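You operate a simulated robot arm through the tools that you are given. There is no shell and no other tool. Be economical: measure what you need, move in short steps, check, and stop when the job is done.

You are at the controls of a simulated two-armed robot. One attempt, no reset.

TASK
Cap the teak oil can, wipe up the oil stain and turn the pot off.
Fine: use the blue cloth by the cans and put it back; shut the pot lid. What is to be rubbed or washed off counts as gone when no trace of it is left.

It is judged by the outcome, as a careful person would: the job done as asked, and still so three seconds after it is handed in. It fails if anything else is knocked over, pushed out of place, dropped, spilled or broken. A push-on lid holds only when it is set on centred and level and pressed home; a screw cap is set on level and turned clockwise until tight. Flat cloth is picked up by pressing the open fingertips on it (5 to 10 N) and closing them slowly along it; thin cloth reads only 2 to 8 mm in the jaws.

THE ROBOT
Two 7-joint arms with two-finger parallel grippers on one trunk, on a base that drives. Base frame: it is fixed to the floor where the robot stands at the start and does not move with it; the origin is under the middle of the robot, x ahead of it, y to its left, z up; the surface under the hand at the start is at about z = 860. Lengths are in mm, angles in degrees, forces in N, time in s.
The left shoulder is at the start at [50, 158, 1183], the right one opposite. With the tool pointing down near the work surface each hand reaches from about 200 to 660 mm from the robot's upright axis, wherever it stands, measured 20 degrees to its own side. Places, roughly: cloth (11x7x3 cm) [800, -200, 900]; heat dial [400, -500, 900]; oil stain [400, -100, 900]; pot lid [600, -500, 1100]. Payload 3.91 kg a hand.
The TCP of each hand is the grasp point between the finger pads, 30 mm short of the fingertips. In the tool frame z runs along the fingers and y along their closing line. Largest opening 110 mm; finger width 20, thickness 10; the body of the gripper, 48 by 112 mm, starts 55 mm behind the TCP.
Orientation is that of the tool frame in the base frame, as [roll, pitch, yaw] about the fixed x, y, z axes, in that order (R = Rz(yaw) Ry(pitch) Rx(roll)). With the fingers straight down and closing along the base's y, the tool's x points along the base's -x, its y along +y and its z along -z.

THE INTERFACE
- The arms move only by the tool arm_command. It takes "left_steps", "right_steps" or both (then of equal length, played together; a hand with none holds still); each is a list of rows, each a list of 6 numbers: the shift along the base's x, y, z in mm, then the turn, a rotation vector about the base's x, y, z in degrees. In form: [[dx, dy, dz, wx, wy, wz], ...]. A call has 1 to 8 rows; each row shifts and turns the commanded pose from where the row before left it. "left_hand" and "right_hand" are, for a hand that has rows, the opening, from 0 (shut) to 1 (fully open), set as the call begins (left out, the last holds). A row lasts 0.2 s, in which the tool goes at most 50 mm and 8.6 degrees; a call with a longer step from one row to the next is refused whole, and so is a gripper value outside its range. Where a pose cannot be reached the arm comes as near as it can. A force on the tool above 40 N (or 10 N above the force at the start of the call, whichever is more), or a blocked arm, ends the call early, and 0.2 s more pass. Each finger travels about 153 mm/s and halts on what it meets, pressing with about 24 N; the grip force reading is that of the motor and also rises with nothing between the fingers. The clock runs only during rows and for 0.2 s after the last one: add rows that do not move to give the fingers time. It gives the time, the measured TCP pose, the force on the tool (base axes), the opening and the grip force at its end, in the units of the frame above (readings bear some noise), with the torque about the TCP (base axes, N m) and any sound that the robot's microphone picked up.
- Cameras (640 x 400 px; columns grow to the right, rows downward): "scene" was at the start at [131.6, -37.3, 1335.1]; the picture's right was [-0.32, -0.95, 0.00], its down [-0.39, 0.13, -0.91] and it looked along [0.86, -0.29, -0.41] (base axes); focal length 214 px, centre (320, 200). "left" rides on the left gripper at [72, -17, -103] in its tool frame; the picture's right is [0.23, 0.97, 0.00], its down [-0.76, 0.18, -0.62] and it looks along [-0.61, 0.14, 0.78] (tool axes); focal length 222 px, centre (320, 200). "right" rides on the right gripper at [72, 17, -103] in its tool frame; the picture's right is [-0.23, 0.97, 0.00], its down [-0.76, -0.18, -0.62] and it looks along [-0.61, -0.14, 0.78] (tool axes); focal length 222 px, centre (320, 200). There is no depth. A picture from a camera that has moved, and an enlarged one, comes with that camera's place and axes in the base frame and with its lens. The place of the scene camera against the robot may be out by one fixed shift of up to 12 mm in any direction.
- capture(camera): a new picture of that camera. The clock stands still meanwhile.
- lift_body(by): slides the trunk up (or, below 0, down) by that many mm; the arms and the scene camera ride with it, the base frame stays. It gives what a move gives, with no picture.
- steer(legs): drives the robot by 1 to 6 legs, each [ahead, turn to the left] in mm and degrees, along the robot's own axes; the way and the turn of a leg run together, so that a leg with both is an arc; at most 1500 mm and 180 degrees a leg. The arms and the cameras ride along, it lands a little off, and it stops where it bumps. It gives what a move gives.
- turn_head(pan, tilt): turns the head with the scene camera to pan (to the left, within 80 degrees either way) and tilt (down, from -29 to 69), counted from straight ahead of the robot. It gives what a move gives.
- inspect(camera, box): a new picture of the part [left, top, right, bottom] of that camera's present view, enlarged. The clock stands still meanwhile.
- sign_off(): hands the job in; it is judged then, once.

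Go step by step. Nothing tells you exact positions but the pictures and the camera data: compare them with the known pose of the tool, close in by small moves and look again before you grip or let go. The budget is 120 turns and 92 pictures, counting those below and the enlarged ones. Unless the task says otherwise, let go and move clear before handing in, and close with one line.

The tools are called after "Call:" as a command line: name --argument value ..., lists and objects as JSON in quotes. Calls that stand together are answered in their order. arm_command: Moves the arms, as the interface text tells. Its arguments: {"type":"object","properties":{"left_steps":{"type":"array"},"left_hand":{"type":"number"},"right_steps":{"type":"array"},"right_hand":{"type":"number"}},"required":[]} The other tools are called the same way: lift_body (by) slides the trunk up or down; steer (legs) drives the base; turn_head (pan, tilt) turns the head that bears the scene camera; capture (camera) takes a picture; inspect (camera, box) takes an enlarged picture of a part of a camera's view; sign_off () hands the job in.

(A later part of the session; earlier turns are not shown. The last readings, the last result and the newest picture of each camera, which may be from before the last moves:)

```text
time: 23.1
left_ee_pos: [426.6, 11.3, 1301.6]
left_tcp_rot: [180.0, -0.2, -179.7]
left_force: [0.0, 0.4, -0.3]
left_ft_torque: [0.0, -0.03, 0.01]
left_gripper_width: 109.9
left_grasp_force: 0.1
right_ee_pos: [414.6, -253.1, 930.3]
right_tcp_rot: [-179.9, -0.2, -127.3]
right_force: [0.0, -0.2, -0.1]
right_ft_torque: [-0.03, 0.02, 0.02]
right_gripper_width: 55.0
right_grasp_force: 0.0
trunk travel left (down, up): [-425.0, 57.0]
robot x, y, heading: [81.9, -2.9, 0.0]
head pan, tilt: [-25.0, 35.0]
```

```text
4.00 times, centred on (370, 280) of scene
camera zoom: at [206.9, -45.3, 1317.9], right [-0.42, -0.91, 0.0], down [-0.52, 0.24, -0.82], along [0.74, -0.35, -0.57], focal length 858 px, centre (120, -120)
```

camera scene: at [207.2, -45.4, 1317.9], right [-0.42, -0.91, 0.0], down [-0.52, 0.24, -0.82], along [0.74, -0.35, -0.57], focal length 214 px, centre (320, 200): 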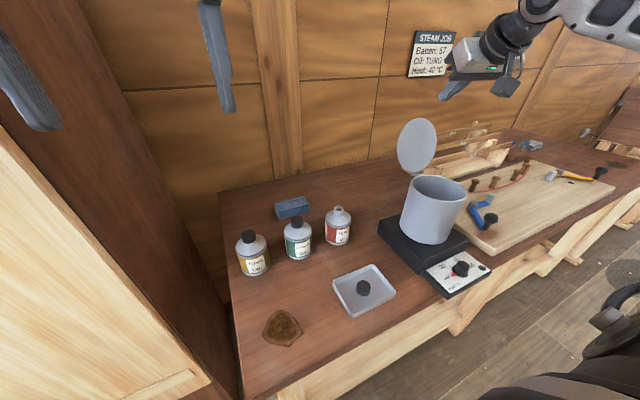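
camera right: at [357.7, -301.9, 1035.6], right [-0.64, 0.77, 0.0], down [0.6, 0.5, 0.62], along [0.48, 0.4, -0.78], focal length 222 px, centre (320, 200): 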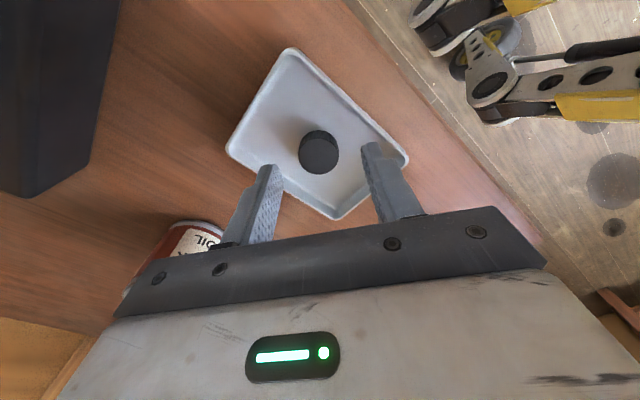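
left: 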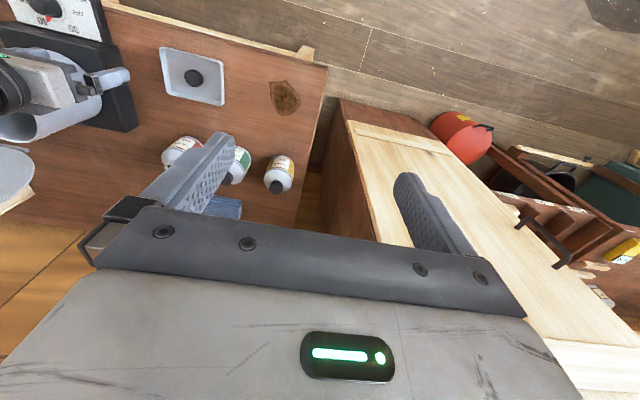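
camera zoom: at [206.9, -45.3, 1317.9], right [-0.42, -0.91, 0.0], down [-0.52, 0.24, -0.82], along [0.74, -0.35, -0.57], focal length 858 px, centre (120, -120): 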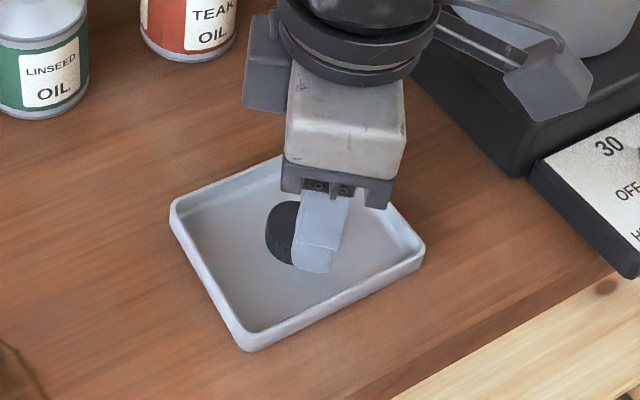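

Call:
arm_command --right_steps '[[4.5, 2, -10, 0, 0, 0], [0, 0, -17, 0, 0, 0]]'

Call:
capture --camera "right"

```text
time: 23.7
left_ee_pos: [426.4, 11.2, 1302.3]
left_tcp_rot: [180.0, -0.2, -179.9]
left_force: [0.1, 0.1, -0.3]
left_ft_torque: [0.01, -0.01, 0.02]
left_gripper_width: 110.2
left_grasp_force: 0.0
right_ee_pos: [419.0, -248.6, 906.4]
right_tcp_rot: [-180.0, -0.1, -127.3]
right_force: [-0.5, 0.3, 0.4]
right_ft_torque: [0.02, -0.02, -0.02]
right_gripper_width: 55.0
right_grasp_force: 0.0
trunk travel left (down, up): [-425.0, 57.0]
robot x, y, heading: [85.4, -1.0, -0.1]
head pan, tilt: [-25.0, 35.0]
```

```text
54 pictures are left
camera right: at [362.3, -298.1, 1010.0], right [-0.64, 0.77, 0.0], down [0.6, 0.5, 0.62], along [0.48, 0.39, -0.78], focal length 222 px, centre (320, 200)
```

right: 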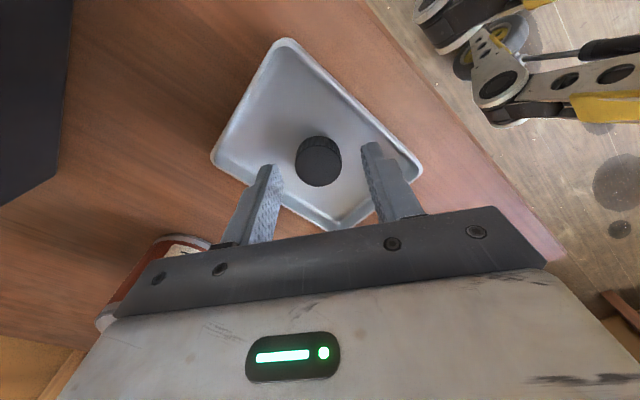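

Call:
arm_command --right_steps '[[0.5, -1.5, -6, 0, 0, 0], [0, 0, -1.5, 0, 0, 0]]'

Call:
arm_command --right_steps '[[0, 0, 0, 0, 0, 0], [0, 0, 0, 0, 0, 0]]' --right_hand 0

Call:
capture --camera "right"

```text
time: 24.3
left_ee_pos: [426.5, 12.0, 1303.2]
left_tcp_rot: [180.0, -0.3, -179.8]
left_force: [0.5, -0.1, 0.1]
left_ft_torque: [0.02, 0.05, -0.02]
left_gripper_width: 110.0
left_grasp_force: 0.1
right_ee_pos: [419.9, -249.6, 897.9]
right_tcp_rot: [-180.0, -0.1, -127.1]
right_force: [0.4, -0.5, -0.4]
right_ft_torque: [-0.03, -0.01, 0.01]
right_gripper_width: 55.1
right_grasp_force: 0.1
trunk travel left (down, up): [-425.0, 57.0]
robot x, y, heading: [82.9, -1.2, -0.2]
head pan, tilt: [-25.0, 35.0]
```

```text
time: 24.9
left_ee_pos: [424.1, 10.8, 1302.6]
left_tcp_rot: [179.9, -0.3, -179.8]
left_force: [-0.5, -0.4, -0.3]
left_ft_torque: [0.02, -0.01, -0.02]
left_gripper_width: 110.1
left_grasp_force: 0.2
right_ee_pos: [420.9, -251.5, 898.1]
right_tcp_rot: [-179.9, -0.1, -127.2]
right_force: [0.6, 1.0, -0.4]
right_ft_torque: [0.0, -0.04, 0.01]
right_gripper_width: 32.3
right_grasp_force: 23.9
trunk travel left (down, up): [-425.0, 57.0]
robot x, y, heading: [83.2, -3.0, 0.0]
head pan, tilt: [-25.0, 35.0]
```

```text
53 pictures are left
camera right: at [363.0, -299.3, 1002.4], right [-0.64, 0.77, 0.0], down [0.6, 0.5, 0.62], along [0.48, 0.4, -0.78], focal length 222 px, centre (320, 200)
```

right: 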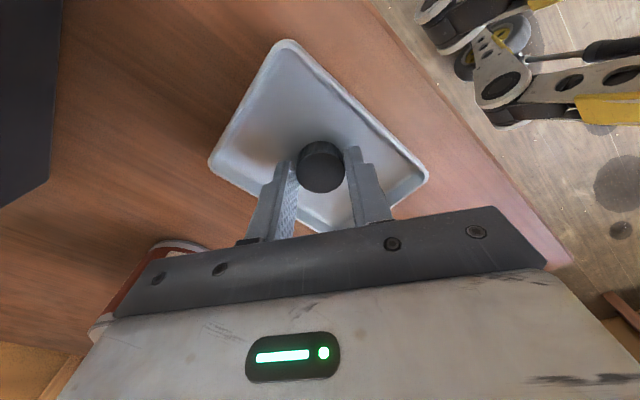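

The cap is gripped (32 mm). I lift it straight out and check it.

Call:
arm_command --right_steps '[[0, 0, 15, 0, 0, 0], [0, 0, 35, 0, 0, 0], [0, 0, 40, 0, 0, 0], [0, 0, 40, 0, 0, 0]]'

Call:
capture --camera "right"

Call:
inspect --camera "scene" --box '[310, 150, 430, 330]'

```text
time: 25.9
left_ee_pos: [426.3, 10.8, 1302.6]
left_tcp_rot: [180.0, -0.2, -179.8]
left_force: [-0.1, 0.7, 0.5]
left_ft_torque: [-0.04, -0.02, 0.0]
left_gripper_width: 110.1
left_grasp_force: 0.0
right_ee_pos: [418.0, -250.9, 1030.7]
right_tcp_rot: [-179.9, -0.1, -127.2]
right_force: [0.5, 0.6, -0.1]
right_ft_torque: [-0.01, -0.01, 0.0]
right_gripper_width: 32.3
right_grasp_force: 24.1
trunk travel left (down, up): [-425.0, 57.0]
robot x, y, heading: [80.9, -2.4, -0.3]
head pan, tilt: [-25.0, 35.0]
```

```text
52 pictures are left
camera right: at [361.6, -299.3, 1135.2], right [-0.64, 0.77, 0.0], down [0.6, 0.5, 0.62], along [0.48, 0.4, -0.78], focal length 222 px, centre (320, 200)
```

right: 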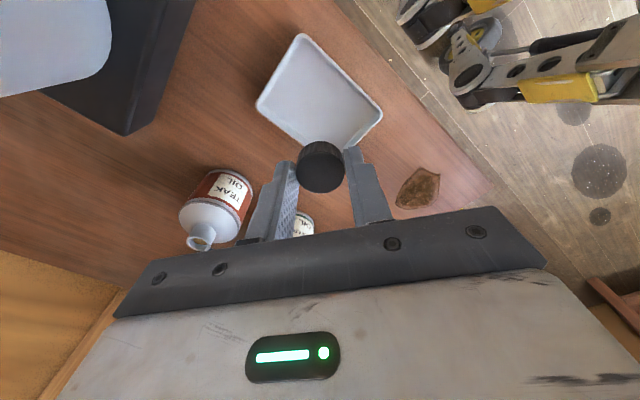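

```text
2.22 times, centred on (370, 240) of scene
camera zoom: at [206.3, -45.0, 1318.0], right [-0.42, -0.91, 0.0], down [-0.52, 0.24, -0.82], along [0.74, -0.35, -0.57], focal length 477 px, centre (209, 111)
```

zoom: 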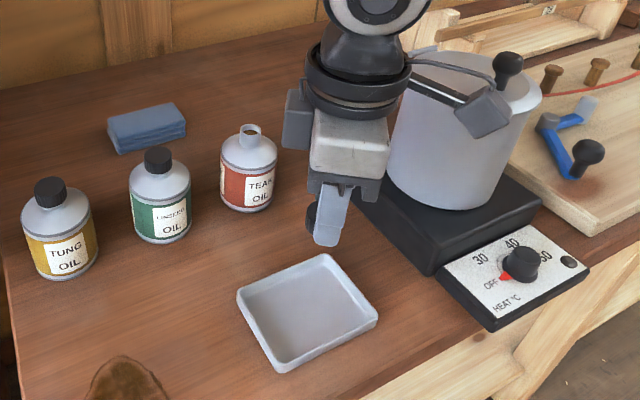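

The cap is level and centred in the fingers. The mouth again comes out at [602, -279, 967]; I carry the cap above it.

Call:
arm_command --right_steps '[[45, -7, 0, 0, 0, 4.2], [45, -7, 0, 0, 0, 4.2], [45, -7, 0, 0, 0, 4.2], [45, -7, 0, 0, 0, 4.2], [2, -1, 0, 0, 0, 0]]'

Call:
capture --camera "right"

Call:
inspect --camera "scene" --box '[280, 130, 400, 260]'

```text
time: 27.1
left_ee_pos: [425.3, 10.5, 1303.2]
left_tcp_rot: [180.0, -0.3, -179.8]
left_force: [0.1, 0.1, 0.2]
left_ft_torque: [-0.03, -0.01, 0.0]
left_gripper_width: 110.2
left_grasp_force: 0.0
right_ee_pos: [601.1, -278.7, 1027.7]
right_tcp_rot: [-179.8, 0.0, -110.3]
right_force: [0.3, -0.6, 0.1]
right_ft_torque: [-0.01, 0.01, 0.03]
right_gripper_width: 32.1
right_grasp_force: 23.9
trunk travel left (down, up): [-425.0, 57.0]
robot x, y, heading: [82.1, 0.4, 0.1]
head pan, tilt: [-25.0, 35.0]
```

```text
50 pictures are left
camera right: at [559.7, -342.3, 1132.3], right [-0.83, 0.55, 0.0], down [0.43, 0.65, 0.62], along [0.35, 0.52, -0.78], focal length 222 px, centre (320, 200)
```

right: 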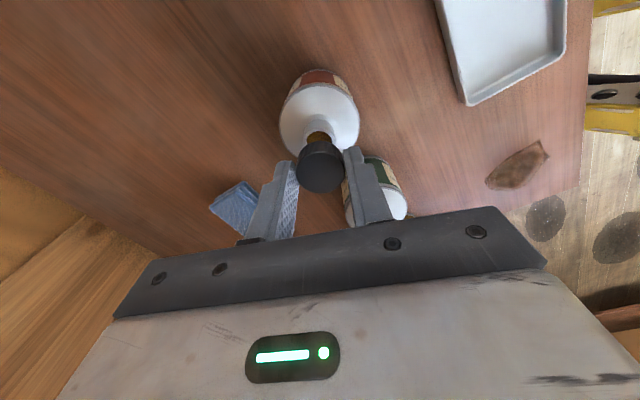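

```text
3.08 times, centred on (340, 195) of scene
camera zoom: at [206.4, -45.2, 1318.0], right [-0.42, -0.91, 0.0], down [-0.52, 0.24, -0.82], along [0.74, -0.35, -0.57], focal length 660 px, centre (258, 215)
```

zoom: 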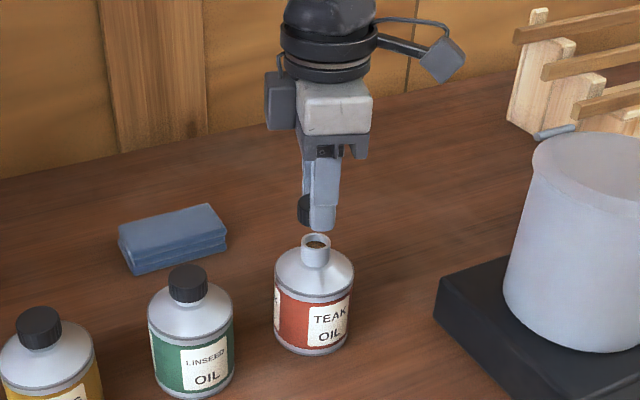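

Lateral alignment looks good in both views. I lower in small steps to contact.

Call:
arm_command --right_steps '[[0.5, 0, -10, 0, 0, 0], [0, 0, -8, 0, 0, 0], [0, 0, -2, 0, 0, 0]]'

Call:
inspect --camera "scene" --box '[310, 170, 370, 230]'

Call:
capture --camera "right"

```text
time: 27.9
left_ee_pos: [425.4, 10.7, 1301.8]
left_tcp_rot: [-180.0, -0.3, -179.7]
left_force: [-0.3, 0.2, 0.2]
left_ft_torque: [0.01, 0.0, -0.01]
left_gripper_width: 110.1
left_grasp_force: 0.2
right_ee_pos: [601.3, -278.8, 1010.1]
right_tcp_rot: [-179.8, -0.2, -110.5]
right_force: [-0.1, -0.3, -0.2]
right_ft_torque: [-0.01, -0.03, 0.0]
right_gripper_width: 32.0
right_grasp_force: 24.0
trunk travel left (down, up): [-425.0, 57.0]
robot x, y, heading: [81.7, 0.4, 0.3]
head pan, tilt: [-25.0, 35.0]
```

```text
6.67 times, centred on (340, 200) of scene
camera zoom: at [206.7, -45.2, 1318.0], right [-0.42, -0.91, 0.0], down [-0.52, 0.24, -0.82], along [0.74, -0.35, -0.57], focal length 1430 px, centre (187, 200)
```

zoom: 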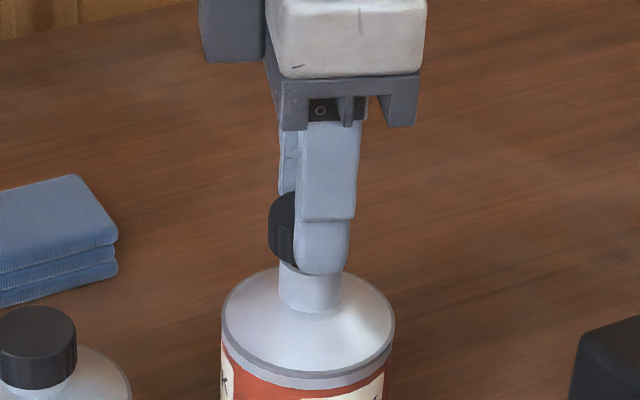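

```text
47 pictures are left
camera right: at [560.8, -342.2, 1112.6], right [-0.83, 0.55, 0.0], down [0.43, 0.65, 0.62], along [0.35, 0.52, -0.78], focal length 222 px, centre (320, 200)
```

right: 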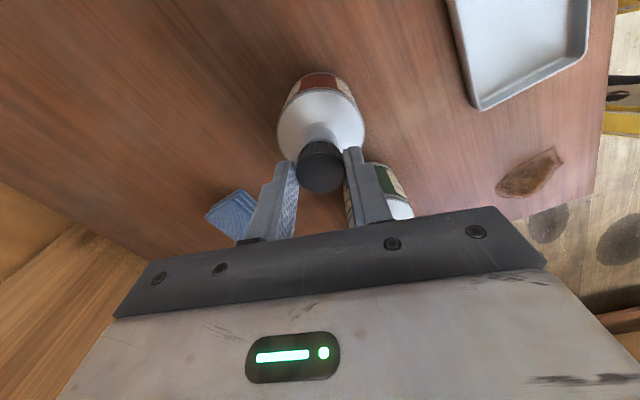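

Call:
arm_command --right_steps '[[0, -0.5, -3, 0, 0, 0], [0, 0, -3, 0, 0, 0]]'

Call:
arm_command --right_steps '[[0, 0, -2, 0, 0, 0], [0, 0, -2, 0, 0, 0]]'

```text
time: 28.5
left_ee_pos: [425.8, 11.4, 1302.7]
left_tcp_rot: [-180.0, -0.3, -179.7]
left_force: [-0.3, -0.6, -0.5]
left_ft_torque: [0.01, 0.02, -0.01]
left_gripper_width: 109.7
left_grasp_force: 0.1
right_ee_pos: [602.7, -278.5, 1001.9]
right_tcp_rot: [-179.8, 0.0, -110.4]
right_force: [0.5, 0.4, 0.0]
right_ft_torque: [-0.01, 0.01, -0.02]
right_gripper_width: 32.1
right_grasp_force: 24.2
trunk travel left (down, up): [-425.0, 57.0]
robot x, y, heading: [82.0, 1.6, -0.3]
head pan, tilt: [-25.0, 35.0]
```

```text
time: 29.1
left_ee_pos: [425.3, 11.3, 1302.8]
left_tcp_rot: [180.0, -0.2, -179.7]
left_force: [0.2, -0.4, -1.2]
left_ft_torque: [-0.04, 0.02, -0.03]
left_gripper_width: 109.9
left_grasp_force: 0.0
right_ee_pos: [602.3, -278.4, 1002.0]
right_tcp_rot: [-179.5, 0.0, -110.5]
right_force: [0.5, -2.6, 18.0]
right_ft_torque: [-0.18, 0.15, 0.07]
right_gripper_width: 31.9
right_grasp_force: 24.0
trunk travel left (down, up): [-425.0, 57.0]
robot x, y, heading: [86.8, -0.7, 0.1]
head pan, tilt: [-25.0, 35.0]
```

Contact with 18 N at z≈1002. I ease the press and begin turning clockwise.

Call:
arm_command --right_steps '[[0, 0, 1.5, 0, 0, 0], [0, 0, 0, 0, 0, -8.4], [0, 0, 0, 0, 0, -8.4], [0, 0, 0, 0, 0, -8.4]]'

Call:
inspect --camera "scene" --box '[310, 170, 370, 230]'

Call:
capture --camera "right"

```text
time: 30.1
left_ee_pos: [425.6, 11.0, 1302.6]
left_tcp_rot: [-180.0, -0.3, -179.9]
left_force: [-0.1, -0.3, 0.9]
left_ft_torque: [-0.03, 0.01, 0.02]
left_gripper_width: 110.1
left_grasp_force: 0.0
right_ee_pos: [600.6, -280.0, 998.5]
right_tcp_rot: [-179.9, -0.3, -135.8]
right_force: [-0.3, -0.5, -0.4]
right_ft_torque: [0.01, -0.02, 0.0]
right_gripper_width: 31.9
right_grasp_force: 23.4
trunk travel left (down, up): [-425.0, 57.0]
robot x, y, heading: [88.6, 0.2, -0.0]
head pan, tilt: [-25.0, 35.0]
```

```text
6.67 times, centred on (340, 200) of scene
camera zoom: at [206.8, -45.1, 1317.9], right [-0.42, -0.91, 0.0], down [-0.52, 0.24, -0.82], along [0.74, -0.35, -0.57], focal length 1430 px, centre (187, 200)
```

zoom: 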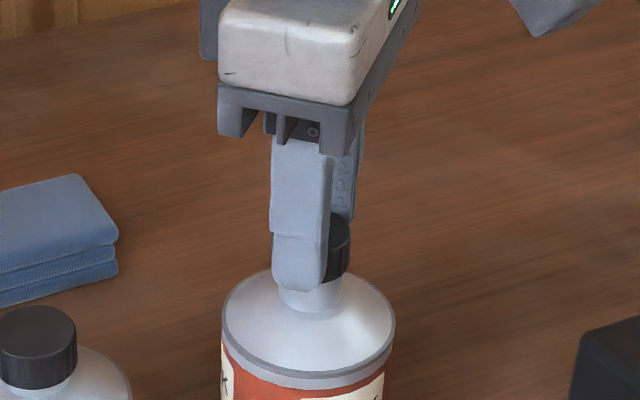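

```text
45 pictures are left
camera right: at [538.2, -320.0, 1103.0], right [-0.52, 0.86, 0.0], down [0.67, 0.41, 0.62], along [0.53, 0.32, -0.78], focal length 222 px, centre (320, 200)
```

right: 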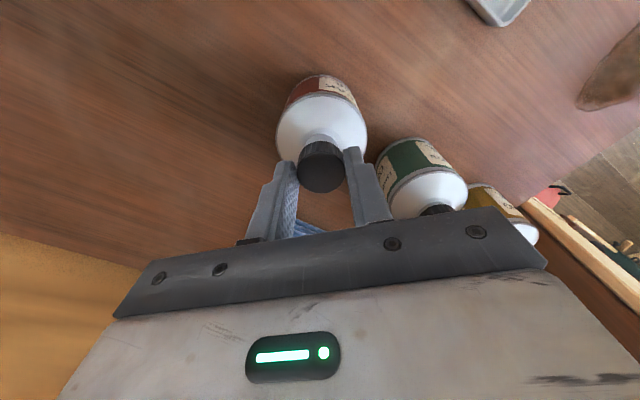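

The cap slipped onto the neck (z fell to 998.5, no force). I continue clockwise with a light press.

Call:
arm_command --right_steps '[[0, 0, -2, 0, 0, -8.4], [0, 0, -0.2, 0, 0, -8.4], [0, 0, -0.2, 0, 0, -8.4], [0, 0, -0.2, 0, 0, -8.4]]'

Call:
arm_command --right_steps '[[0, 0, -0.2, 0, 0, -8.4], [0, 0, -0.2, 0, 0, -8.4], [0, 0, -0.2, 0, 0, -8.4], [0, 0, -0.2, 0, 0, -8.4], [0, 0, -0.2, 0, 0, -8.4], [0, 0, -0.2, 0, 0, -8.4]]'

Call:
inspect --camera "scene" --box '[310, 170, 370, 250]'

```text
time: 31.1
left_ee_pos: [425.5, 11.3, 1302.4]
left_tcp_rot: [-180.0, -0.3, -179.8]
left_force: [0.5, 0.0, -0.4]
left_ft_torque: [-0.02, -0.01, -0.03]
left_gripper_width: 110.1
left_grasp_force: 0.1
right_ee_pos: [600.2, -280.0, 997.1]
right_tcp_rot: [-179.9, -0.1, -169.5]
right_force: [-1.4, 1.3, -0.4]
right_ft_torque: [0.02, 0.01, 0.02]
right_gripper_width: 31.7
right_grasp_force: 23.7
trunk travel left (down, up): [-425.0, 57.0]
robot x, y, heading: [84.6, 3.1, 0.1]
head pan, tilt: [-25.0, 35.0]
```

```text
time: 32.5
left_ee_pos: [425.1, 11.9, 1303.1]
left_tcp_rot: [-180.0, -0.3, -179.8]
left_force: [-0.1, -0.2, 0.5]
left_ft_torque: [0.0, 0.0, 0.01]
left_gripper_width: 110.0
left_grasp_force: 0.0
right_ee_pos: [602.1, -279.7, 997.2]
right_tcp_rot: [-179.9, -0.2, 140.2]
right_force: [-0.6, 1.2, -0.1]
right_ft_torque: [0.04, 0.01, -0.01]
right_gripper_width: 31.8
right_grasp_force: 23.7
trunk travel left (down, up): [-425.0, 57.0]
robot x, y, heading: [84.0, -2.5, 0.1]
head pan, tilt: [-25.0, 35.0]
```

```text
5.00 times, centred on (340, 210) of scene
camera zoom: at [206.6, -45.1, 1318.0], right [-0.42, -0.91, 0.0], down [-0.52, 0.24, -0.82], along [0.74, -0.35, -0.57], focal length 1072 px, centre (220, 150)
```

zoom: 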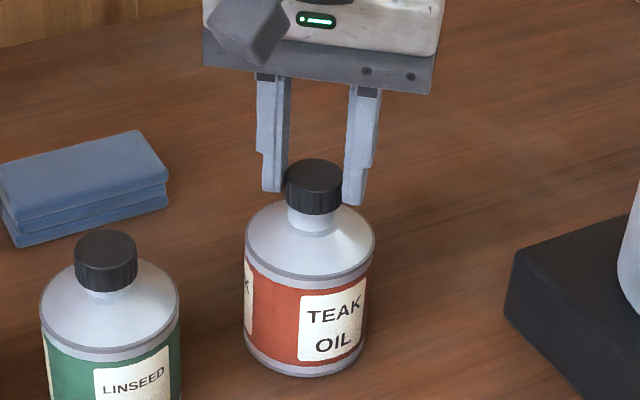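

The cap sits level on the neck and the can hasn't moved. I open, wind back, and regrip for the next turn.

Call:
arm_command --right_steps '[[0, 0, 1, 0, 0, 0], [0, 0, 0, 0, 0, 0]]' --right_hand 0.45

Call:
arm_command --right_steps '[[0, 0, 0, 0, 0, 8.5], [0, 0, 0, 0, 0, 8.5], [0, 0, 0, 0, 0, 8.5], [0, 0, 0, 0, 0, 8.5], [0, 0, 0, 0, 0, 8.5], [0, 0, 0, 0, 0, 8.5], [0, 0, 0, 0, 0, 8.5], [0, 0, 0, 0, 0, 8.5]]'

Call:
arm_command --right_steps '[[0, 0, 0, 0, 0, 8.5], [0, 0, 0, 0, 0, 8.5], [0, 0, 0, 0, 0, 8.5], [0, 0, 0, 0, 0, 8.5], [0, 0, 0, 0, 0, 8.5]]'

Call:
capture --camera "right"

```text
time: 33.1
left_ee_pos: [426.0, 11.6, 1302.7]
left_tcp_rot: [180.0, -0.2, -179.8]
left_force: [0.5, -0.1, -0.2]
left_ft_torque: [-0.01, 0.0, 0.04]
left_gripper_width: 109.9
left_grasp_force: 0.0
right_ee_pos: [601.2, -280.0, 997.7]
right_tcp_rot: [-179.9, 0.0, 140.4]
right_force: [-1.0, 0.4, -1.0]
right_ft_torque: [0.01, -0.03, -0.02]
right_gripper_width: 49.7
right_grasp_force: 0.1
trunk travel left (down, up): [-425.0, 57.0]
robot x, y, heading: [81.2, 0.3, 0.2]
head pan, tilt: [-25.0, 35.0]
```

```text
time: 34.9
left_ee_pos: [426.1, 11.5, 1303.4]
left_tcp_rot: [180.0, -0.4, -179.8]
left_force: [0.5, -0.1, 0.1]
left_ft_torque: [-0.03, -0.01, -0.02]
left_gripper_width: 109.9
left_grasp_force: 0.0
right_ee_pos: [602.7, -280.0, 997.6]
right_tcp_rot: [-179.8, -0.2, -151.6]
right_force: [-0.2, -0.1, -0.5]
right_ft_torque: [0.0, 0.02, 0.0]
right_gripper_width: 49.6
right_grasp_force: 0.0
trunk travel left (down, up): [-425.0, 57.0]
robot x, y, heading: [80.9, -1.2, 0.3]
head pan, tilt: [-25.0, 35.0]
```

```text
time: 36.1
left_ee_pos: [426.4, 10.7, 1302.4]
left_tcp_rot: [-179.9, -0.3, -179.8]
left_force: [1.1, 0.6, 0.1]
left_ft_torque: [0.03, -0.03, 0.03]
left_gripper_width: 110.1
left_grasp_force: 0.0
right_ee_pos: [601.1, -280.3, 996.6]
right_tcp_rot: [-179.9, -0.1, -109.0]
right_force: [-0.5, 0.0, -1.1]
right_ft_torque: [-0.02, 0.01, 0.03]
right_gripper_width: 49.4
right_grasp_force: 0.1
trunk travel left (down, up): [-425.0, 57.0]
robot x, y, heading: [81.9, -0.2, 0.0]
head pan, tilt: [-25.0, 35.0]
```

```text
43 pictures are left
camera right: at [562.7, -344.7, 1101.3], right [-0.85, 0.53, 0.0], down [0.41, 0.66, 0.62], along [0.33, 0.53, -0.78], focal length 222 px, centre (320, 200)
```

right: 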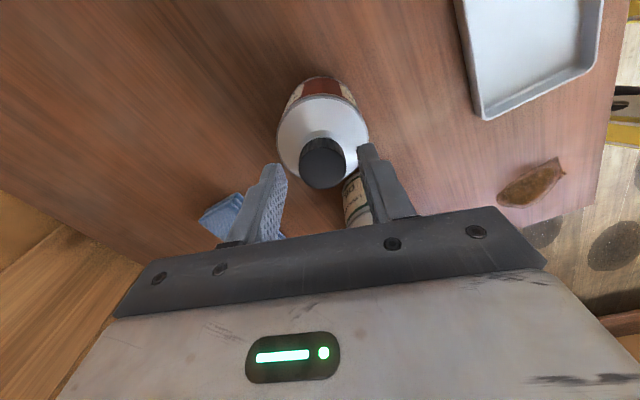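

Call:
arm_command --right_steps '[[0, 0, -0.5, 0, 0, 0], [0, 0, 0, 0, 0, 0]]' --right_hand 0

Call:
arm_command --right_steps '[[0, 0, -0.3, 0, 0, -8.4], [0, 0, -0.3, 0, 0, -8.4], [0, 0, -0.3, 0, 0, -8.4], [0, 0, -0.2, 0, 0, -8.4], [0, 0, -0.2, 0, 0, -8.4], [0, 0, -0.2, 0, 0, -8.4], [0, 0, -0.2, 0, 0, -8.4], [0, 0, -0.2, 0, 0, -8.4]]'

Call:
arm_command --right_steps '[[0, 0, -0.2, 0, 0, -8.4], [0, 0, -0.2, 0, 0, -8.4], [0, 0, -0.2, 0, 0, -8.4], [0, 0, -0.2, 0, 0, -8.4], [0, 0, -0.2, 0, 0, -8.4]]'

Call:
inspect --camera "scene" --box '[310, 170, 370, 250]'

```text
time: 36.7
left_ee_pos: [425.3, 11.4, 1303.6]
left_tcp_rot: [180.0, -0.1, -179.7]
left_force: [-0.1, 0.4, 0.0]
left_ft_torque: [-0.01, -0.03, 0.0]
left_gripper_width: 109.9
left_grasp_force: 0.0
right_ee_pos: [601.9, -279.8, 995.4]
right_tcp_rot: [-179.9, 0.0, -109.1]
right_force: [-2.4, 0.1, 2.4]
right_ft_torque: [-0.04, 0.08, -0.01]
right_gripper_width: 31.5
right_grasp_force: 24.1
trunk travel left (down, up): [-425.0, 57.0]
robot x, y, heading: [82.5, -2.1, 0.0]
head pan, tilt: [-25.0, 35.0]
```

```text
time: 38.5
left_ee_pos: [424.9, 11.5, 1303.4]
left_tcp_rot: [179.9, -0.2, -179.8]
left_force: [0.0, -0.4, 0.4]
left_ft_torque: [0.0, -0.02, -0.01]
left_gripper_width: 110.0
left_grasp_force: 0.1
right_ee_pos: [602.9, -280.3, 996.5]
right_tcp_rot: [-179.9, 0.0, -176.6]
right_force: [3.4, 0.8, 11.2]
right_ft_torque: [0.01, -0.11, -0.02]
right_gripper_width: 31.3
right_grasp_force: 23.9
trunk travel left (down, up): [-425.0, 57.0]
robot x, y, heading: [85.0, -0.8, -0.1]
head pan, tilt: [-25.0, 35.0]
```

```text
time: 39.7
left_ee_pos: [424.6, 13.1, 1302.7]
left_tcp_rot: [-180.0, -0.2, -179.8]
left_force: [-0.4, 0.6, -1.2]
left_ft_torque: [-0.02, -0.02, -0.01]
left_gripper_width: 110.3
left_grasp_force: 0.0
right_ee_pos: [600.8, -278.4, 993.9]
right_tcp_rot: [179.9, 0.2, 141.5]
right_force: [5.4, 3.0, 14.3]
right_ft_torque: [0.16, -0.23, -0.01]
right_gripper_width: 31.4
right_grasp_force: 24.4
trunk travel left (down, up): [-425.0, 57.0]
robot x, y, heading: [85.5, -0.0, 0.2]
head pan, tilt: [-25.0, 35.0]
```

```text
5.00 times, centred on (340, 210) of scene
camera zoom: at [206.1, -44.1, 1318.1], right [-0.42, -0.91, 0.0], down [-0.52, 0.24, -0.82], along [0.74, -0.35, -0.57], focal length 1072 px, centre (220, 150)
```

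zoom: 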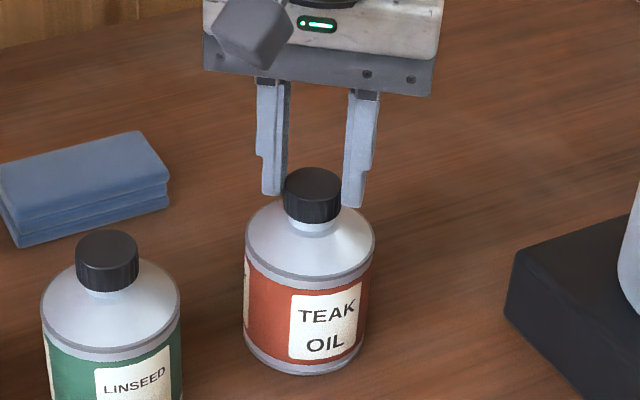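

The cap came down about 3 mm more and the can has turned only slightly. I regrip once more and check tightness in a smaller turn.

Call:
arm_command --right_steps '[[0, 0, 2, 0, 0, 0], [0, 0, 0, 0, 0, 0]]' --right_hand 0.45

Call:
arm_command --right_steps '[[0, 0, 0, 0, 0, 8.5], [0, 0, 0, 0, 0, 8.5], [0, 0, 0, 0, 0, 8.5], [0, 0, 0, 0, 0, 8.5], [0, 0, 0, 0, 0, 8.5], [0, 0, 0, 0, 0, 8.5], [0, 0, 0, 0, 0, 8.5], [0, 0, 0, 0, 0, 8.5]]'

Call:
arm_command --right_steps '[[0, 0, 0, 0, 0, 8.5], [0, 0, 0, 0, 0, 8.5], [0, 0, 0, 0, 0, 8.5], [0, 0, 0, 0, 0, 8.5], [0, 0, -2, 0, 0, 8.5]]'

Call:
arm_command --right_steps '[[0, 0, 0, 0, 0, 0], [0, 0, 0, 0, 0, 0]]' --right_hand 0

Call:
inspect --camera "scene" --box '[310, 170, 370, 250]'

```text
time: 40.3
left_ee_pos: [425.3, 10.6, 1302.7]
left_tcp_rot: [179.9, -0.3, -179.8]
left_force: [0.4, -0.4, -0.8]
left_ft_torque: [0.0, -0.04, 0.0]
left_gripper_width: 109.9
left_grasp_force: 0.0
right_ee_pos: [601.7, -280.8, 993.9]
right_tcp_rot: [-179.7, -0.1, 141.5]
right_force: [1.2, 0.3, -0.1]
right_ft_torque: [-0.01, 0.0, -0.01]
right_gripper_width: 49.4
right_grasp_force: 0.0
trunk travel left (down, up): [-425.0, 57.0]
robot x, y, heading: [81.8, 1.1, -0.1]
head pan, tilt: [-25.0, 35.0]
```

```text
time: 42.1
left_ee_pos: [426.2, 11.6, 1302.3]
left_tcp_rot: [179.9, -0.2, -179.7]
left_force: [-0.1, 0.0, 0.1]
left_ft_torque: [0.0, -0.02, -0.02]
left_gripper_width: 110.1
left_grasp_force: 0.1
right_ee_pos: [603.0, -279.5, 995.3]
right_tcp_rot: [-179.8, -0.1, -150.1]
right_force: [-0.5, 0.4, -0.6]
right_ft_torque: [0.02, 0.0, 0.01]
right_gripper_width: 49.3
right_grasp_force: 0.0
trunk travel left (down, up): [-425.0, 57.0]
robot x, y, heading: [84.7, 1.9, 0.1]
head pan, tilt: [-25.0, 35.0]
```

```text
time: 43.3
left_ee_pos: [425.3, 11.9, 1302.7]
left_tcp_rot: [180.0, -0.3, -179.8]
left_force: [0.6, -1.0, 0.6]
left_ft_torque: [0.04, 0.01, 0.0]
left_gripper_width: 110.2
left_grasp_force: 0.1
right_ee_pos: [603.0, -279.1, 993.0]
right_tcp_rot: [-179.9, -0.1, -107.7]
right_force: [-0.2, 0.2, 0.5]
right_ft_torque: [-0.02, 0.01, -0.01]
right_gripper_width: 49.5
right_grasp_force: 0.1
trunk travel left (down, up): [-425.0, 57.0]
robot x, y, heading: [84.0, -2.5, -0.2]
head pan, tilt: [-25.0, 35.0]
```

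```text
time: 43.9
left_ee_pos: [425.0, 11.2, 1302.1]
left_tcp_rot: [179.9, -0.3, -179.8]
left_force: [-0.7, 0.3, -0.2]
left_ft_torque: [0.01, -0.03, 0.02]
left_gripper_width: 109.8
left_grasp_force: 0.1
right_ee_pos: [602.7, -279.1, 993.1]
right_tcp_rot: [-179.9, -0.1, -107.8]
right_force: [1.5, -0.2, 0.7]
right_ft_torque: [-0.05, -0.08, 0.05]
right_gripper_width: 32.3
right_grasp_force: 24.0
trunk travel left (down, up): [-425.0, 57.0]
robot x, y, heading: [83.9, 3.4, 0.0]
head pan, tilt: [-25.0, 35.0]
```

```text
5.00 times, centred on (340, 210) of scene
camera zoom: at [206.8, -45.2, 1317.9], right [-0.42, -0.91, 0.0], down [-0.52, 0.24, -0.82], along [0.74, -0.35, -0.57], focal length 1072 px, centre (220, 150)
```

zoom: 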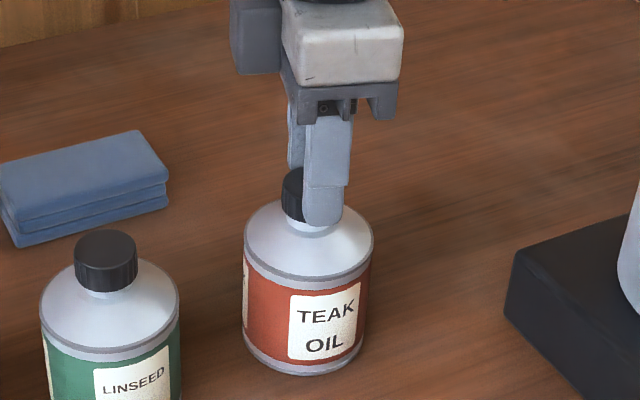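

Now a short clockwise turn of about 42°, to see whether the cap or the can moves.

Call:
arm_command --right_steps '[[0, 0, -1, 0, 0, -8.4], [0, 0, -0.2, 0, 0, -8.4], [0, 0, -0.2, 0, 0, -8.4], [0, 0, -0.2, 0, 0, -8.4], [0, 0, -0.2, 0, 0, -8.4]]'

Call:
inspect --camera "scene" --box '[310, 170, 370, 250]'

```text
time: 45.1
left_ee_pos: [425.6, 10.6, 1303.2]
left_tcp_rot: [179.9, -0.3, -179.7]
left_force: [0.6, -0.2, 0.9]
left_ft_torque: [0.01, -0.01, -0.03]
left_gripper_width: 110.0
left_grasp_force: 0.0
right_ee_pos: [601.6, -279.5, 992.7]
right_tcp_rot: [-179.8, 0.0, -150.1]
right_force: [2.9, -4.4, 10.7]
right_ft_torque: [-0.16, -0.04, 0.02]
right_gripper_width: 32.4
right_grasp_force: 23.9
trunk travel left (down, up): [-425.0, 57.0]
robot x, y, heading: [81.1, 6.4, 0.3]
head pan, tilt: [-25.0, 35.0]
```

```text
5.00 times, centred on (340, 210) of scene
camera zoom: at [205.9, -45.2, 1318.2], right [-0.42, -0.91, 0.0], down [-0.52, 0.24, -0.82], along [0.74, -0.35, -0.57], focal length 1072 px, centre (220, 150)
```

zoom: 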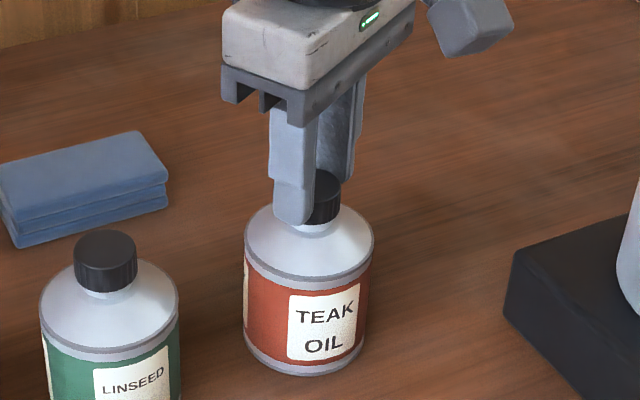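

The can barely moves, so the cap is still travelling. I keep turning.

Call:
arm_command --right_steps '[[0, 0, 0, 0, 0, -8.4], [0, 0, 0, 0, 0, -8.4], [0, 0, 0, 0, 0, -8.4], [0, 0, -0.2, 0, 0, -8.4], [0, 0, -0.2, 0, 0, -8.4], [0, 0, -0.2, 0, 0, -8.4], [0, 0, -0.2, 0, 0, -8.4], [0, 0, -0.2, 0, 0, -8.4]]'

Call:
inspect --camera "scene" --box '[310, 170, 370, 250]'

Call:
capture --camera "right"

```text
time: 46.9
left_ee_pos: [424.2, 11.2, 1302.8]
left_tcp_rot: [-179.9, -0.2, -179.7]
left_force: [-0.1, -0.5, -0.3]
left_ft_torque: [-0.02, -0.01, 0.03]
left_gripper_width: 109.9
left_grasp_force: 0.1
right_ee_pos: [602.1, -278.4, 991.9]
right_tcp_rot: [-179.9, -0.1, 142.8]
right_force: [-0.1, 0.0, 10.1]
right_ft_torque: [0.07, 0.0, -0.01]
right_gripper_width: 32.5
right_grasp_force: 24.0
trunk travel left (down, up): [-425.0, 57.0]
robot x, y, heading: [83.6, -2.0, 0.0]
head pan, tilt: [-25.0, 35.0]
```

```text
5.00 times, centred on (340, 210) of scene
camera zoom: at [205.8, -44.5, 1318.1], right [-0.42, -0.91, 0.0], down [-0.52, 0.24, -0.82], along [0.74, -0.35, -0.57], focal length 1072 px, centre (220, 150)
```

zoom: 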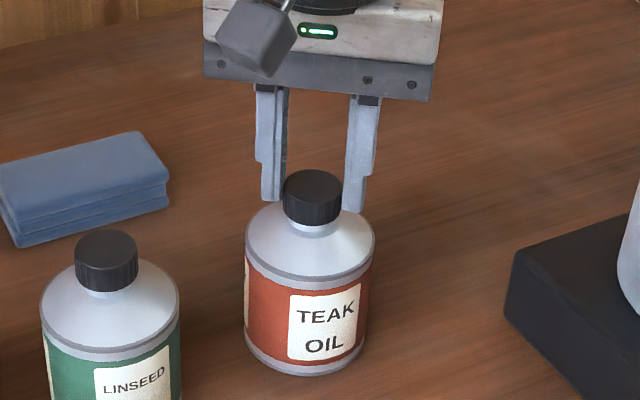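

```text
38 pictures are left
camera right: at [554.8, -223.5, 1095.7], right [0.77, 0.64, 0.0], down [0.5, -0.6, 0.62], along [0.4, -0.48, -0.78], focal length 222 px, centre (320, 200)
```

right: 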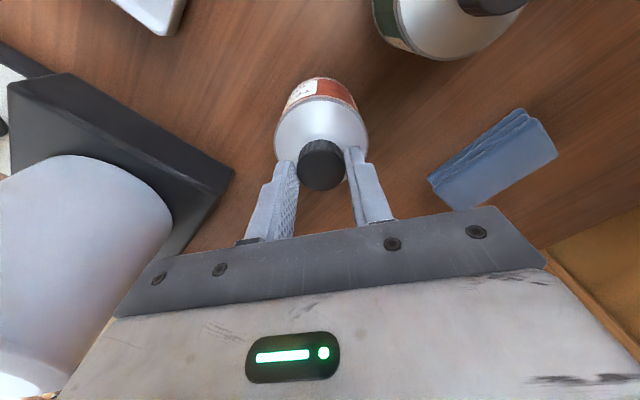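

The cap still sinks a little per turn and the can stays put; another regrip and turn.

Call:
arm_command --right_steps '[[0, 0, 2, 0, 0, 0], [0, 0, 0, 0, 0, 0]]' --right_hand 0.45

Call:
arm_command --right_steps '[[0, 0, 0, 0, 0, 8.5], [0, 0, 0, 0, 0, 8.5], [0, 0, 0, 0, 0, 8.5], [0, 0, 0, 0, 0, 8.5], [0, 0, 0, 0, 0, 8.5], [0, 0, 0, 0, 0, 8.5], [0, 0, 0, 0, 0, 8.5], [0, 0, 0, 0, 0, 8.5]]'

Call:
arm_command --right_steps '[[0, 0, 0, 0, 0, 8.5], [0, 0, 0, 0, 0, 8.5], [0, 0, 0, 0, 0, 8.5], [0, 0, 0, 0, 0, 8.5], [0, 0, -1.5, 0, 0, 8.5]]'

Call:
arm_command --right_steps '[[0, 0, 0, 0, 0, 0], [0, 0, 0, 0, 0, 0]]' --right_hand 0

Call:
arm_command --right_steps '[[0, 0, -1, 0, 0, -8.4], [0, 0, -0.2, 0, 0, -8.4], [0, 0, -0.2, 0, 0, -8.4], [0, 0, -0.2, 0, 0, -8.4], [0, 0, -0.2, 0, 0, -8.4], [0, 0, -0.2, 0, 0, -8.4], [0, 0, -0.2, 0, 0, -8.4]]'

Call:
arm_command --right_steps '[[0, 0, -0.2, 0, 0, -8.4], [0, 0, -0.2, 0, 0, -8.4], [0, 0, -0.2, 0, 0, -8.4], [0, 0, -0.2, 0, 0, -8.4], [0, 0, -0.2, 0, 0, -8.4], [0, 0, -0.2, 0, 0, -8.4]]'

Call:
inspect --camera "scene" --box '[310, 170, 370, 250]'

```text
time: 47.5
left_ee_pos: [425.8, 11.2, 1303.8]
left_tcp_rot: [180.0, -0.3, -179.8]
left_force: [0.2, 0.4, 0.4]
left_ft_torque: [0.01, -0.01, -0.01]
left_gripper_width: 110.0
left_grasp_force: 0.0
right_ee_pos: [602.5, -280.0, 992.1]
right_tcp_rot: [-179.8, -0.2, 142.8]
right_force: [0.2, 0.4, 0.3]
right_ft_torque: [-0.01, 0.0, -0.02]
right_gripper_width: 49.5
right_grasp_force: 0.1
trunk travel left (down, up): [-425.0, 57.0]
robot x, y, heading: [84.8, -1.4, -0.1]
head pan, tilt: [-25.0, 35.0]
```

```text
time: 49.3
left_ee_pos: [425.5, 11.0, 1303.4]
left_tcp_rot: [-179.9, -0.3, -179.8]
left_force: [0.0, 0.4, 0.9]
left_ft_torque: [0.01, -0.02, -0.02]
left_gripper_width: 110.1
left_grasp_force: 0.1
right_ee_pos: [602.1, -280.1, 992.4]
right_tcp_rot: [-179.9, 0.0, -148.7]
right_force: [-1.1, 0.8, 0.4]
right_ft_torque: [-0.01, 0.01, -0.02]
right_gripper_width: 49.2
right_grasp_force: 0.0
trunk travel left (down, up): [-425.0, 57.0]
robot x, y, heading: [78.7, 1.1, 0.0]
head pan, tilt: [-25.0, 35.0]
```

```text
time: 50.5
left_ee_pos: [425.8, 11.1, 1303.0]
left_tcp_rot: [180.0, -0.3, -179.7]
left_force: [0.6, -0.3, -0.4]
left_ft_torque: [0.01, 0.01, 0.01]
left_gripper_width: 110.1
left_grasp_force: 0.1
right_ee_pos: [602.0, -279.1, 990.8]
right_tcp_rot: [-179.8, -0.2, -106.4]
right_force: [0.4, 0.3, 0.1]
right_ft_torque: [0.01, 0.02, -0.01]
right_gripper_width: 49.5
right_grasp_force: 0.0
trunk travel left (down, up): [-425.0, 57.0]
robot x, y, heading: [83.8, 3.6, -0.4]
head pan, tilt: [-25.0, 35.0]
```

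```text
time: 51.1
left_ee_pos: [425.9, 11.6, 1302.6]
left_tcp_rot: [180.0, -0.3, -179.7]
left_force: [0.2, -0.1, -0.1]
left_ft_torque: [0.01, -0.01, 0.02]
left_gripper_width: 110.1
left_grasp_force: 0.0
right_ee_pos: [602.3, -280.6, 991.7]
right_tcp_rot: [-179.7, -0.1, -106.4]
right_force: [1.1, -0.7, 0.7]
right_ft_torque: [0.0, -0.05, 0.02]
right_gripper_width: 31.1
right_grasp_force: 23.9
trunk travel left (down, up): [-425.0, 57.0]
robot x, y, heading: [81.1, 2.1, 0.0]
head pan, tilt: [-25.0, 35.0]
```

```text
time: 52.7
left_ee_pos: [425.5, 11.4, 1303.5]
left_tcp_rot: [179.9, -0.1, -179.8]
left_force: [-0.1, 0.2, 0.1]
left_ft_torque: [-0.01, -0.02, -0.02]
left_gripper_width: 110.0
left_grasp_force: 0.0
right_ee_pos: [601.6, -280.1, 990.8]
right_tcp_rot: [-179.8, 0.0, -165.5]
right_force: [2.4, -3.1, 11.8]
right_ft_torque: [-0.08, -0.02, 0.0]
right_gripper_width: 31.0
right_grasp_force: 23.8
trunk travel left (down, up): [-425.0, 57.0]
robot x, y, heading: [83.5, -0.9, 0.3]
head pan, tilt: [-25.0, 35.0]
```

```text
time: 54.1
left_ee_pos: [424.7, 11.0, 1303.6]
left_tcp_rot: [180.0, -0.2, -179.8]
left_force: [0.3, 0.0, -0.3]
left_ft_torque: [0.03, 0.02, -0.01]
left_gripper_width: 109.8
left_grasp_force: 0.0
right_ee_pos: [601.5, -278.1, 989.1]
right_tcp_rot: [-179.9, -0.1, 144.1]
right_force: [0.2, 1.0, 19.0]
right_ft_torque: [0.08, 0.01, 0.41]
right_gripper_width: 31.1
right_grasp_force: 24.1
trunk travel left (down, up): [-425.0, 57.0]
robot x, y, heading: [80.3, 1.6, -0.1]
head pan, tilt: [-25.0, 35.0]
```

```text
5.00 times, centred on (340, 210) of scene
camera zoom: at [205.1, -44.2, 1318.2], right [-0.42, -0.91, 0.0], down [-0.52, 0.24, -0.82], along [0.74, -0.35, -0.57], focal length 1072 px, centre (220, 150)
```

zoom: 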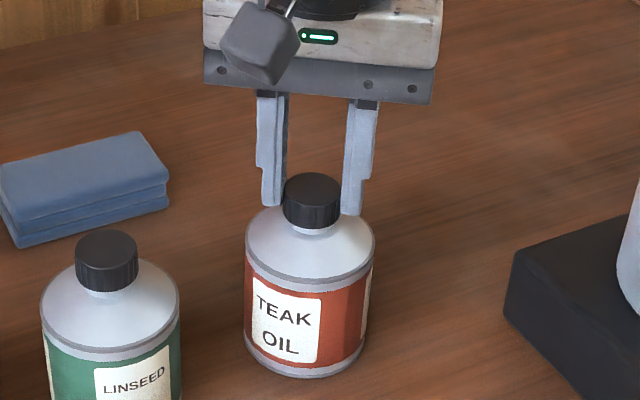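

Torque rose to 0.41 N·m and the can began to turn with the cap, so it is tight. I let go and rise straight up.

Call:
arm_command --right_steps '[[0, 0, 3, 0, 0, 0], [0, 0, 0, 0, 0, 0]]' --right_hand 0.5

Call:
arm_command --right_steps '[[0, 0, 20, 0, 0, 0], [0, 0, 40, 0, 0, 0], [0, 0, 45, 0, 0, 0], [0, 0, 45, 0, 0, 0]]'

Call:
inspect --camera "scene" --box '[220, 180, 380, 280]'

Call:
capture --camera "right"

```text
time: 54.7
left_ee_pos: [426.7, 10.7, 1302.6]
left_tcp_rot: [179.9, -0.3, -179.9]
left_force: [0.5, 0.6, 0.2]
left_ft_torque: [-0.04, 0.02, -0.03]
left_gripper_width: 110.3
left_grasp_force: 0.1
right_ee_pos: [600.8, -278.5, 990.0]
right_tcp_rot: [-179.7, -0.2, 144.2]
right_force: [0.2, -0.1, -0.8]
right_ft_torque: [0.04, -0.01, -0.01]
right_gripper_width: 55.3
right_grasp_force: 0.1
trunk travel left (down, up): [-425.0, 57.0]
robot x, y, heading: [82.4, 0.4, 0.2]
head pan, tilt: [-25.0, 35.0]
```

```text
time: 55.7
left_ee_pos: [426.0, 11.2, 1302.6]
left_tcp_rot: [-179.9, -0.3, -179.8]
left_force: [-0.1, 0.4, -0.1]
left_ft_torque: [0.01, 0.0, -0.01]
left_gripper_width: 110.3
left_grasp_force: 0.1
right_ee_pos: [602.5, -281.4, 1144.0]
right_tcp_rot: [-179.8, -0.1, 144.2]
right_force: [0.1, 0.5, 0.0]
right_ft_torque: [0.01, 0.03, 0.01]
right_gripper_width: 54.8
right_grasp_force: 0.1
trunk travel left (down, up): [-425.0, 57.0]
robot x, y, heading: [80.8, 3.0, -0.0]
head pan, tilt: [-25.0, 35.0]
```

```text
4.00 times, centred on (300, 230) of scene
camera zoom: at [206.4, -44.9, 1318.0], right [-0.42, -0.91, 0.0], down [-0.52, 0.24, -0.82], along [0.74, -0.35, -0.57], focal length 858 px, centre (400, 80)
```

zoom: 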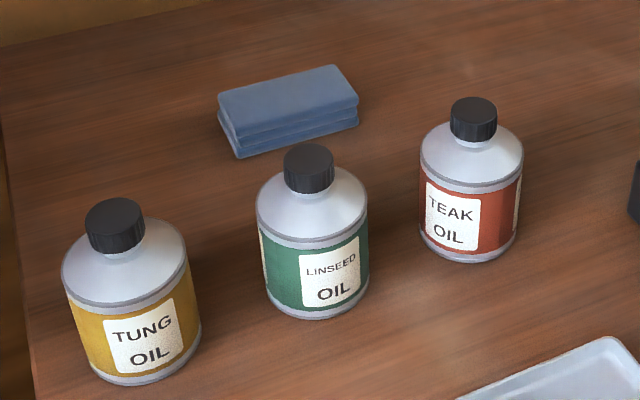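

```text
35 pictures are left
camera right: at [553.3, -227.1, 1248.2], right [0.75, 0.66, 0.0], down [0.52, -0.59, 0.62], along [0.41, -0.47, -0.78], focal length 222 px, centre (320, 200)
```

right: 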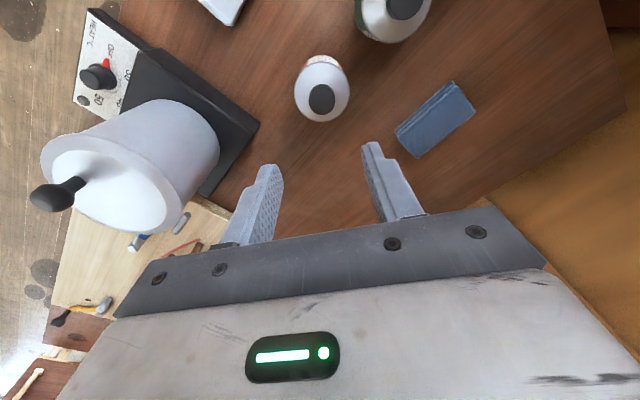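

All three cans are capped alike and upright. The cloth centre is about [773, -202, 890], a bit too far for a vertical tool, so I look at what stopped the base.

Call:
turn_head --pan -35 --tilt 66

Call:
capture --camera "scene"

```text
time: 56.7
left_ee_pos: [424.2, 12.2, 1303.4]
left_tcp_rot: [-180.0, -0.3, -179.7]
left_force: [0.6, 0.0, -0.3]
left_ft_torque: [0.0, -0.01, -0.04]
left_gripper_width: 110.0
left_grasp_force: 0.1
right_ee_pos: [601.8, -281.8, 1143.2]
right_tcp_rot: [-179.8, -0.1, 144.3]
right_force: [0.1, 0.6, 0.3]
right_ft_torque: [0.02, 0.0, 0.0]
right_gripper_width: 55.1
right_grasp_force: 0.1
trunk travel left (down, up): [-425.0, 57.0]
robot x, y, heading: [85.9, 3.6, 0.1]
head pan, tilt: [-35.0, 66.0]
```

```text
34 pictures are left
camera scene: at [175.7, -42.1, 1277.1], right [-0.57, -0.82, 0.0], down [-0.75, 0.52, -0.41], along [0.33, -0.23, -0.91], focal length 214 px, centre (320, 200)
```

scene: 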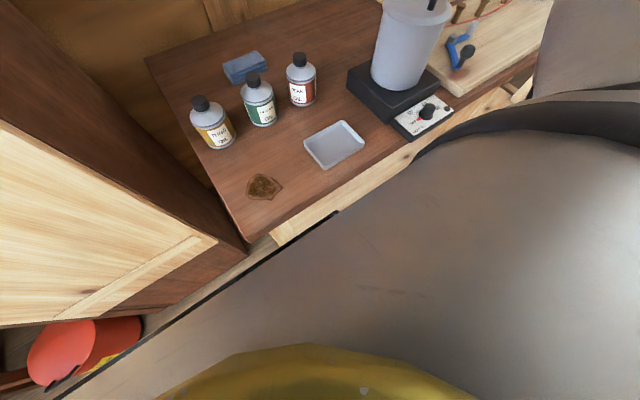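

The torso is against the bench edge, so no closer. I'll reach the cloth with the tool tilted about 22° forward, and use the press-and-close pick-up; first a look from above it.

Call:
arm_command --right_steps '[[32, 16, 0, 0, 0, 7.2], [32, 16, 0, 0, 0, 7.2], [32, 16, 0, 0, 0, 7.2], [32, 16, 0, 0, 0, 7.2], [31, 15, 0, 0, 0, 7.2], [0, 0, -35, 0, -7.3, 0], [0, 0, -35, 0, -7.3, 0], [0, 0, -35, 0, -7.3, 0]]'

Call:
turn_head --pan -20 --tilt 35

Call:
capture --camera "right"

Call:
capture --camera "scene"

```text
time: 58.5
left_ee_pos: [425.8, 10.9, 1302.8]
left_tcp_rot: [180.0, -0.4, -179.8]
left_force: [-0.4, 0.0, 0.2]
left_ft_torque: [0.0, -0.02, -0.02]
left_gripper_width: 110.0
left_grasp_force: 0.1
right_ee_pos: [638.7, -253.9, 1018.6]
right_tcp_rot: [-179.7, 22.0, -179.8]
right_force: [0.3, 0.2, 0.0]
right_ft_torque: [0.03, -0.02, -0.04]
right_gripper_width: 55.1
right_grasp_force: 0.0
right hand out of reach, approached as far as the arm can: row 2, 3, 4, 5
trunk travel left (down, up): [-425.0, 57.0]
robot x, y, heading: [85.3, -3.9, -0.0]
head pan, tilt: [-35.0, 66.0]
```

```text
time: 59.5
left_ee_pos: [426.1, 12.3, 1302.0]
left_tcp_rot: [180.0, -0.2, -179.8]
left_force: [-0.5, 1.1, 0.3]
left_ft_torque: [-0.03, 0.03, -0.02]
left_gripper_width: 109.8
left_grasp_force: 0.0
right_ee_pos: [637.6, -253.6, 1019.6]
right_tcp_rot: [-179.6, 21.9, -179.7]
right_force: [1.3, 1.3, -0.1]
right_ft_torque: [0.01, -0.01, -0.02]
right_gripper_width: 54.8
right_grasp_force: 0.1
trunk travel left (down, up): [-425.0, 57.0]
robot x, y, heading: [81.7, 2.9, 0.1]
head pan, tilt: [-20.0, 35.0]
```

```text
33 pictures are left
camera right: at [532.3, -238.9, 1089.0], right [0.21, 0.97, 0.08], down [0.48, -0.17, 0.86], along [0.85, -0.14, -0.5], focal length 222 px, centre (320, 200)
```

right: 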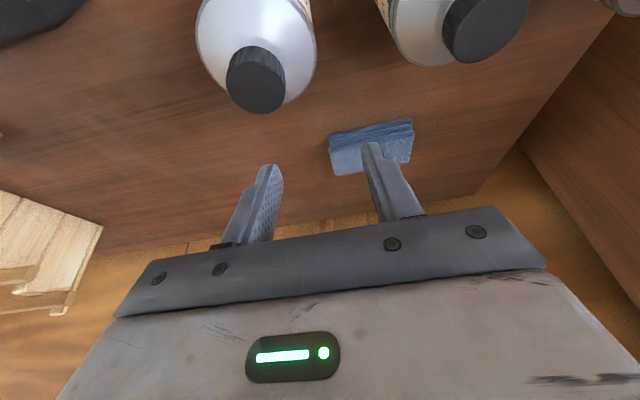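

```text
32 pictures are left
camera scene: at [209.7, -38.1, 1317.9], right [-0.34, -0.94, 0.0], down [-0.54, 0.2, -0.82], along [0.77, -0.28, -0.57], focal length 214 px, centre (320, 200)
```

scene: 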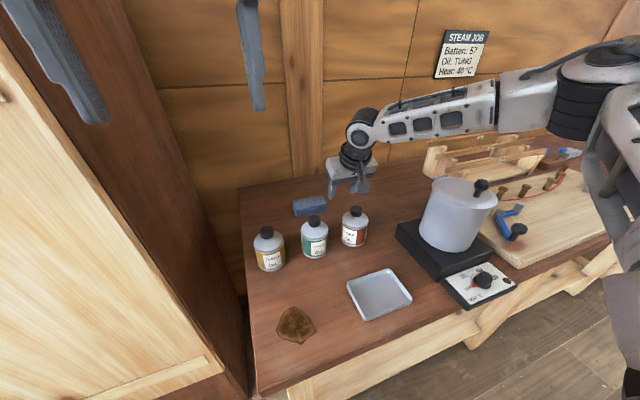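

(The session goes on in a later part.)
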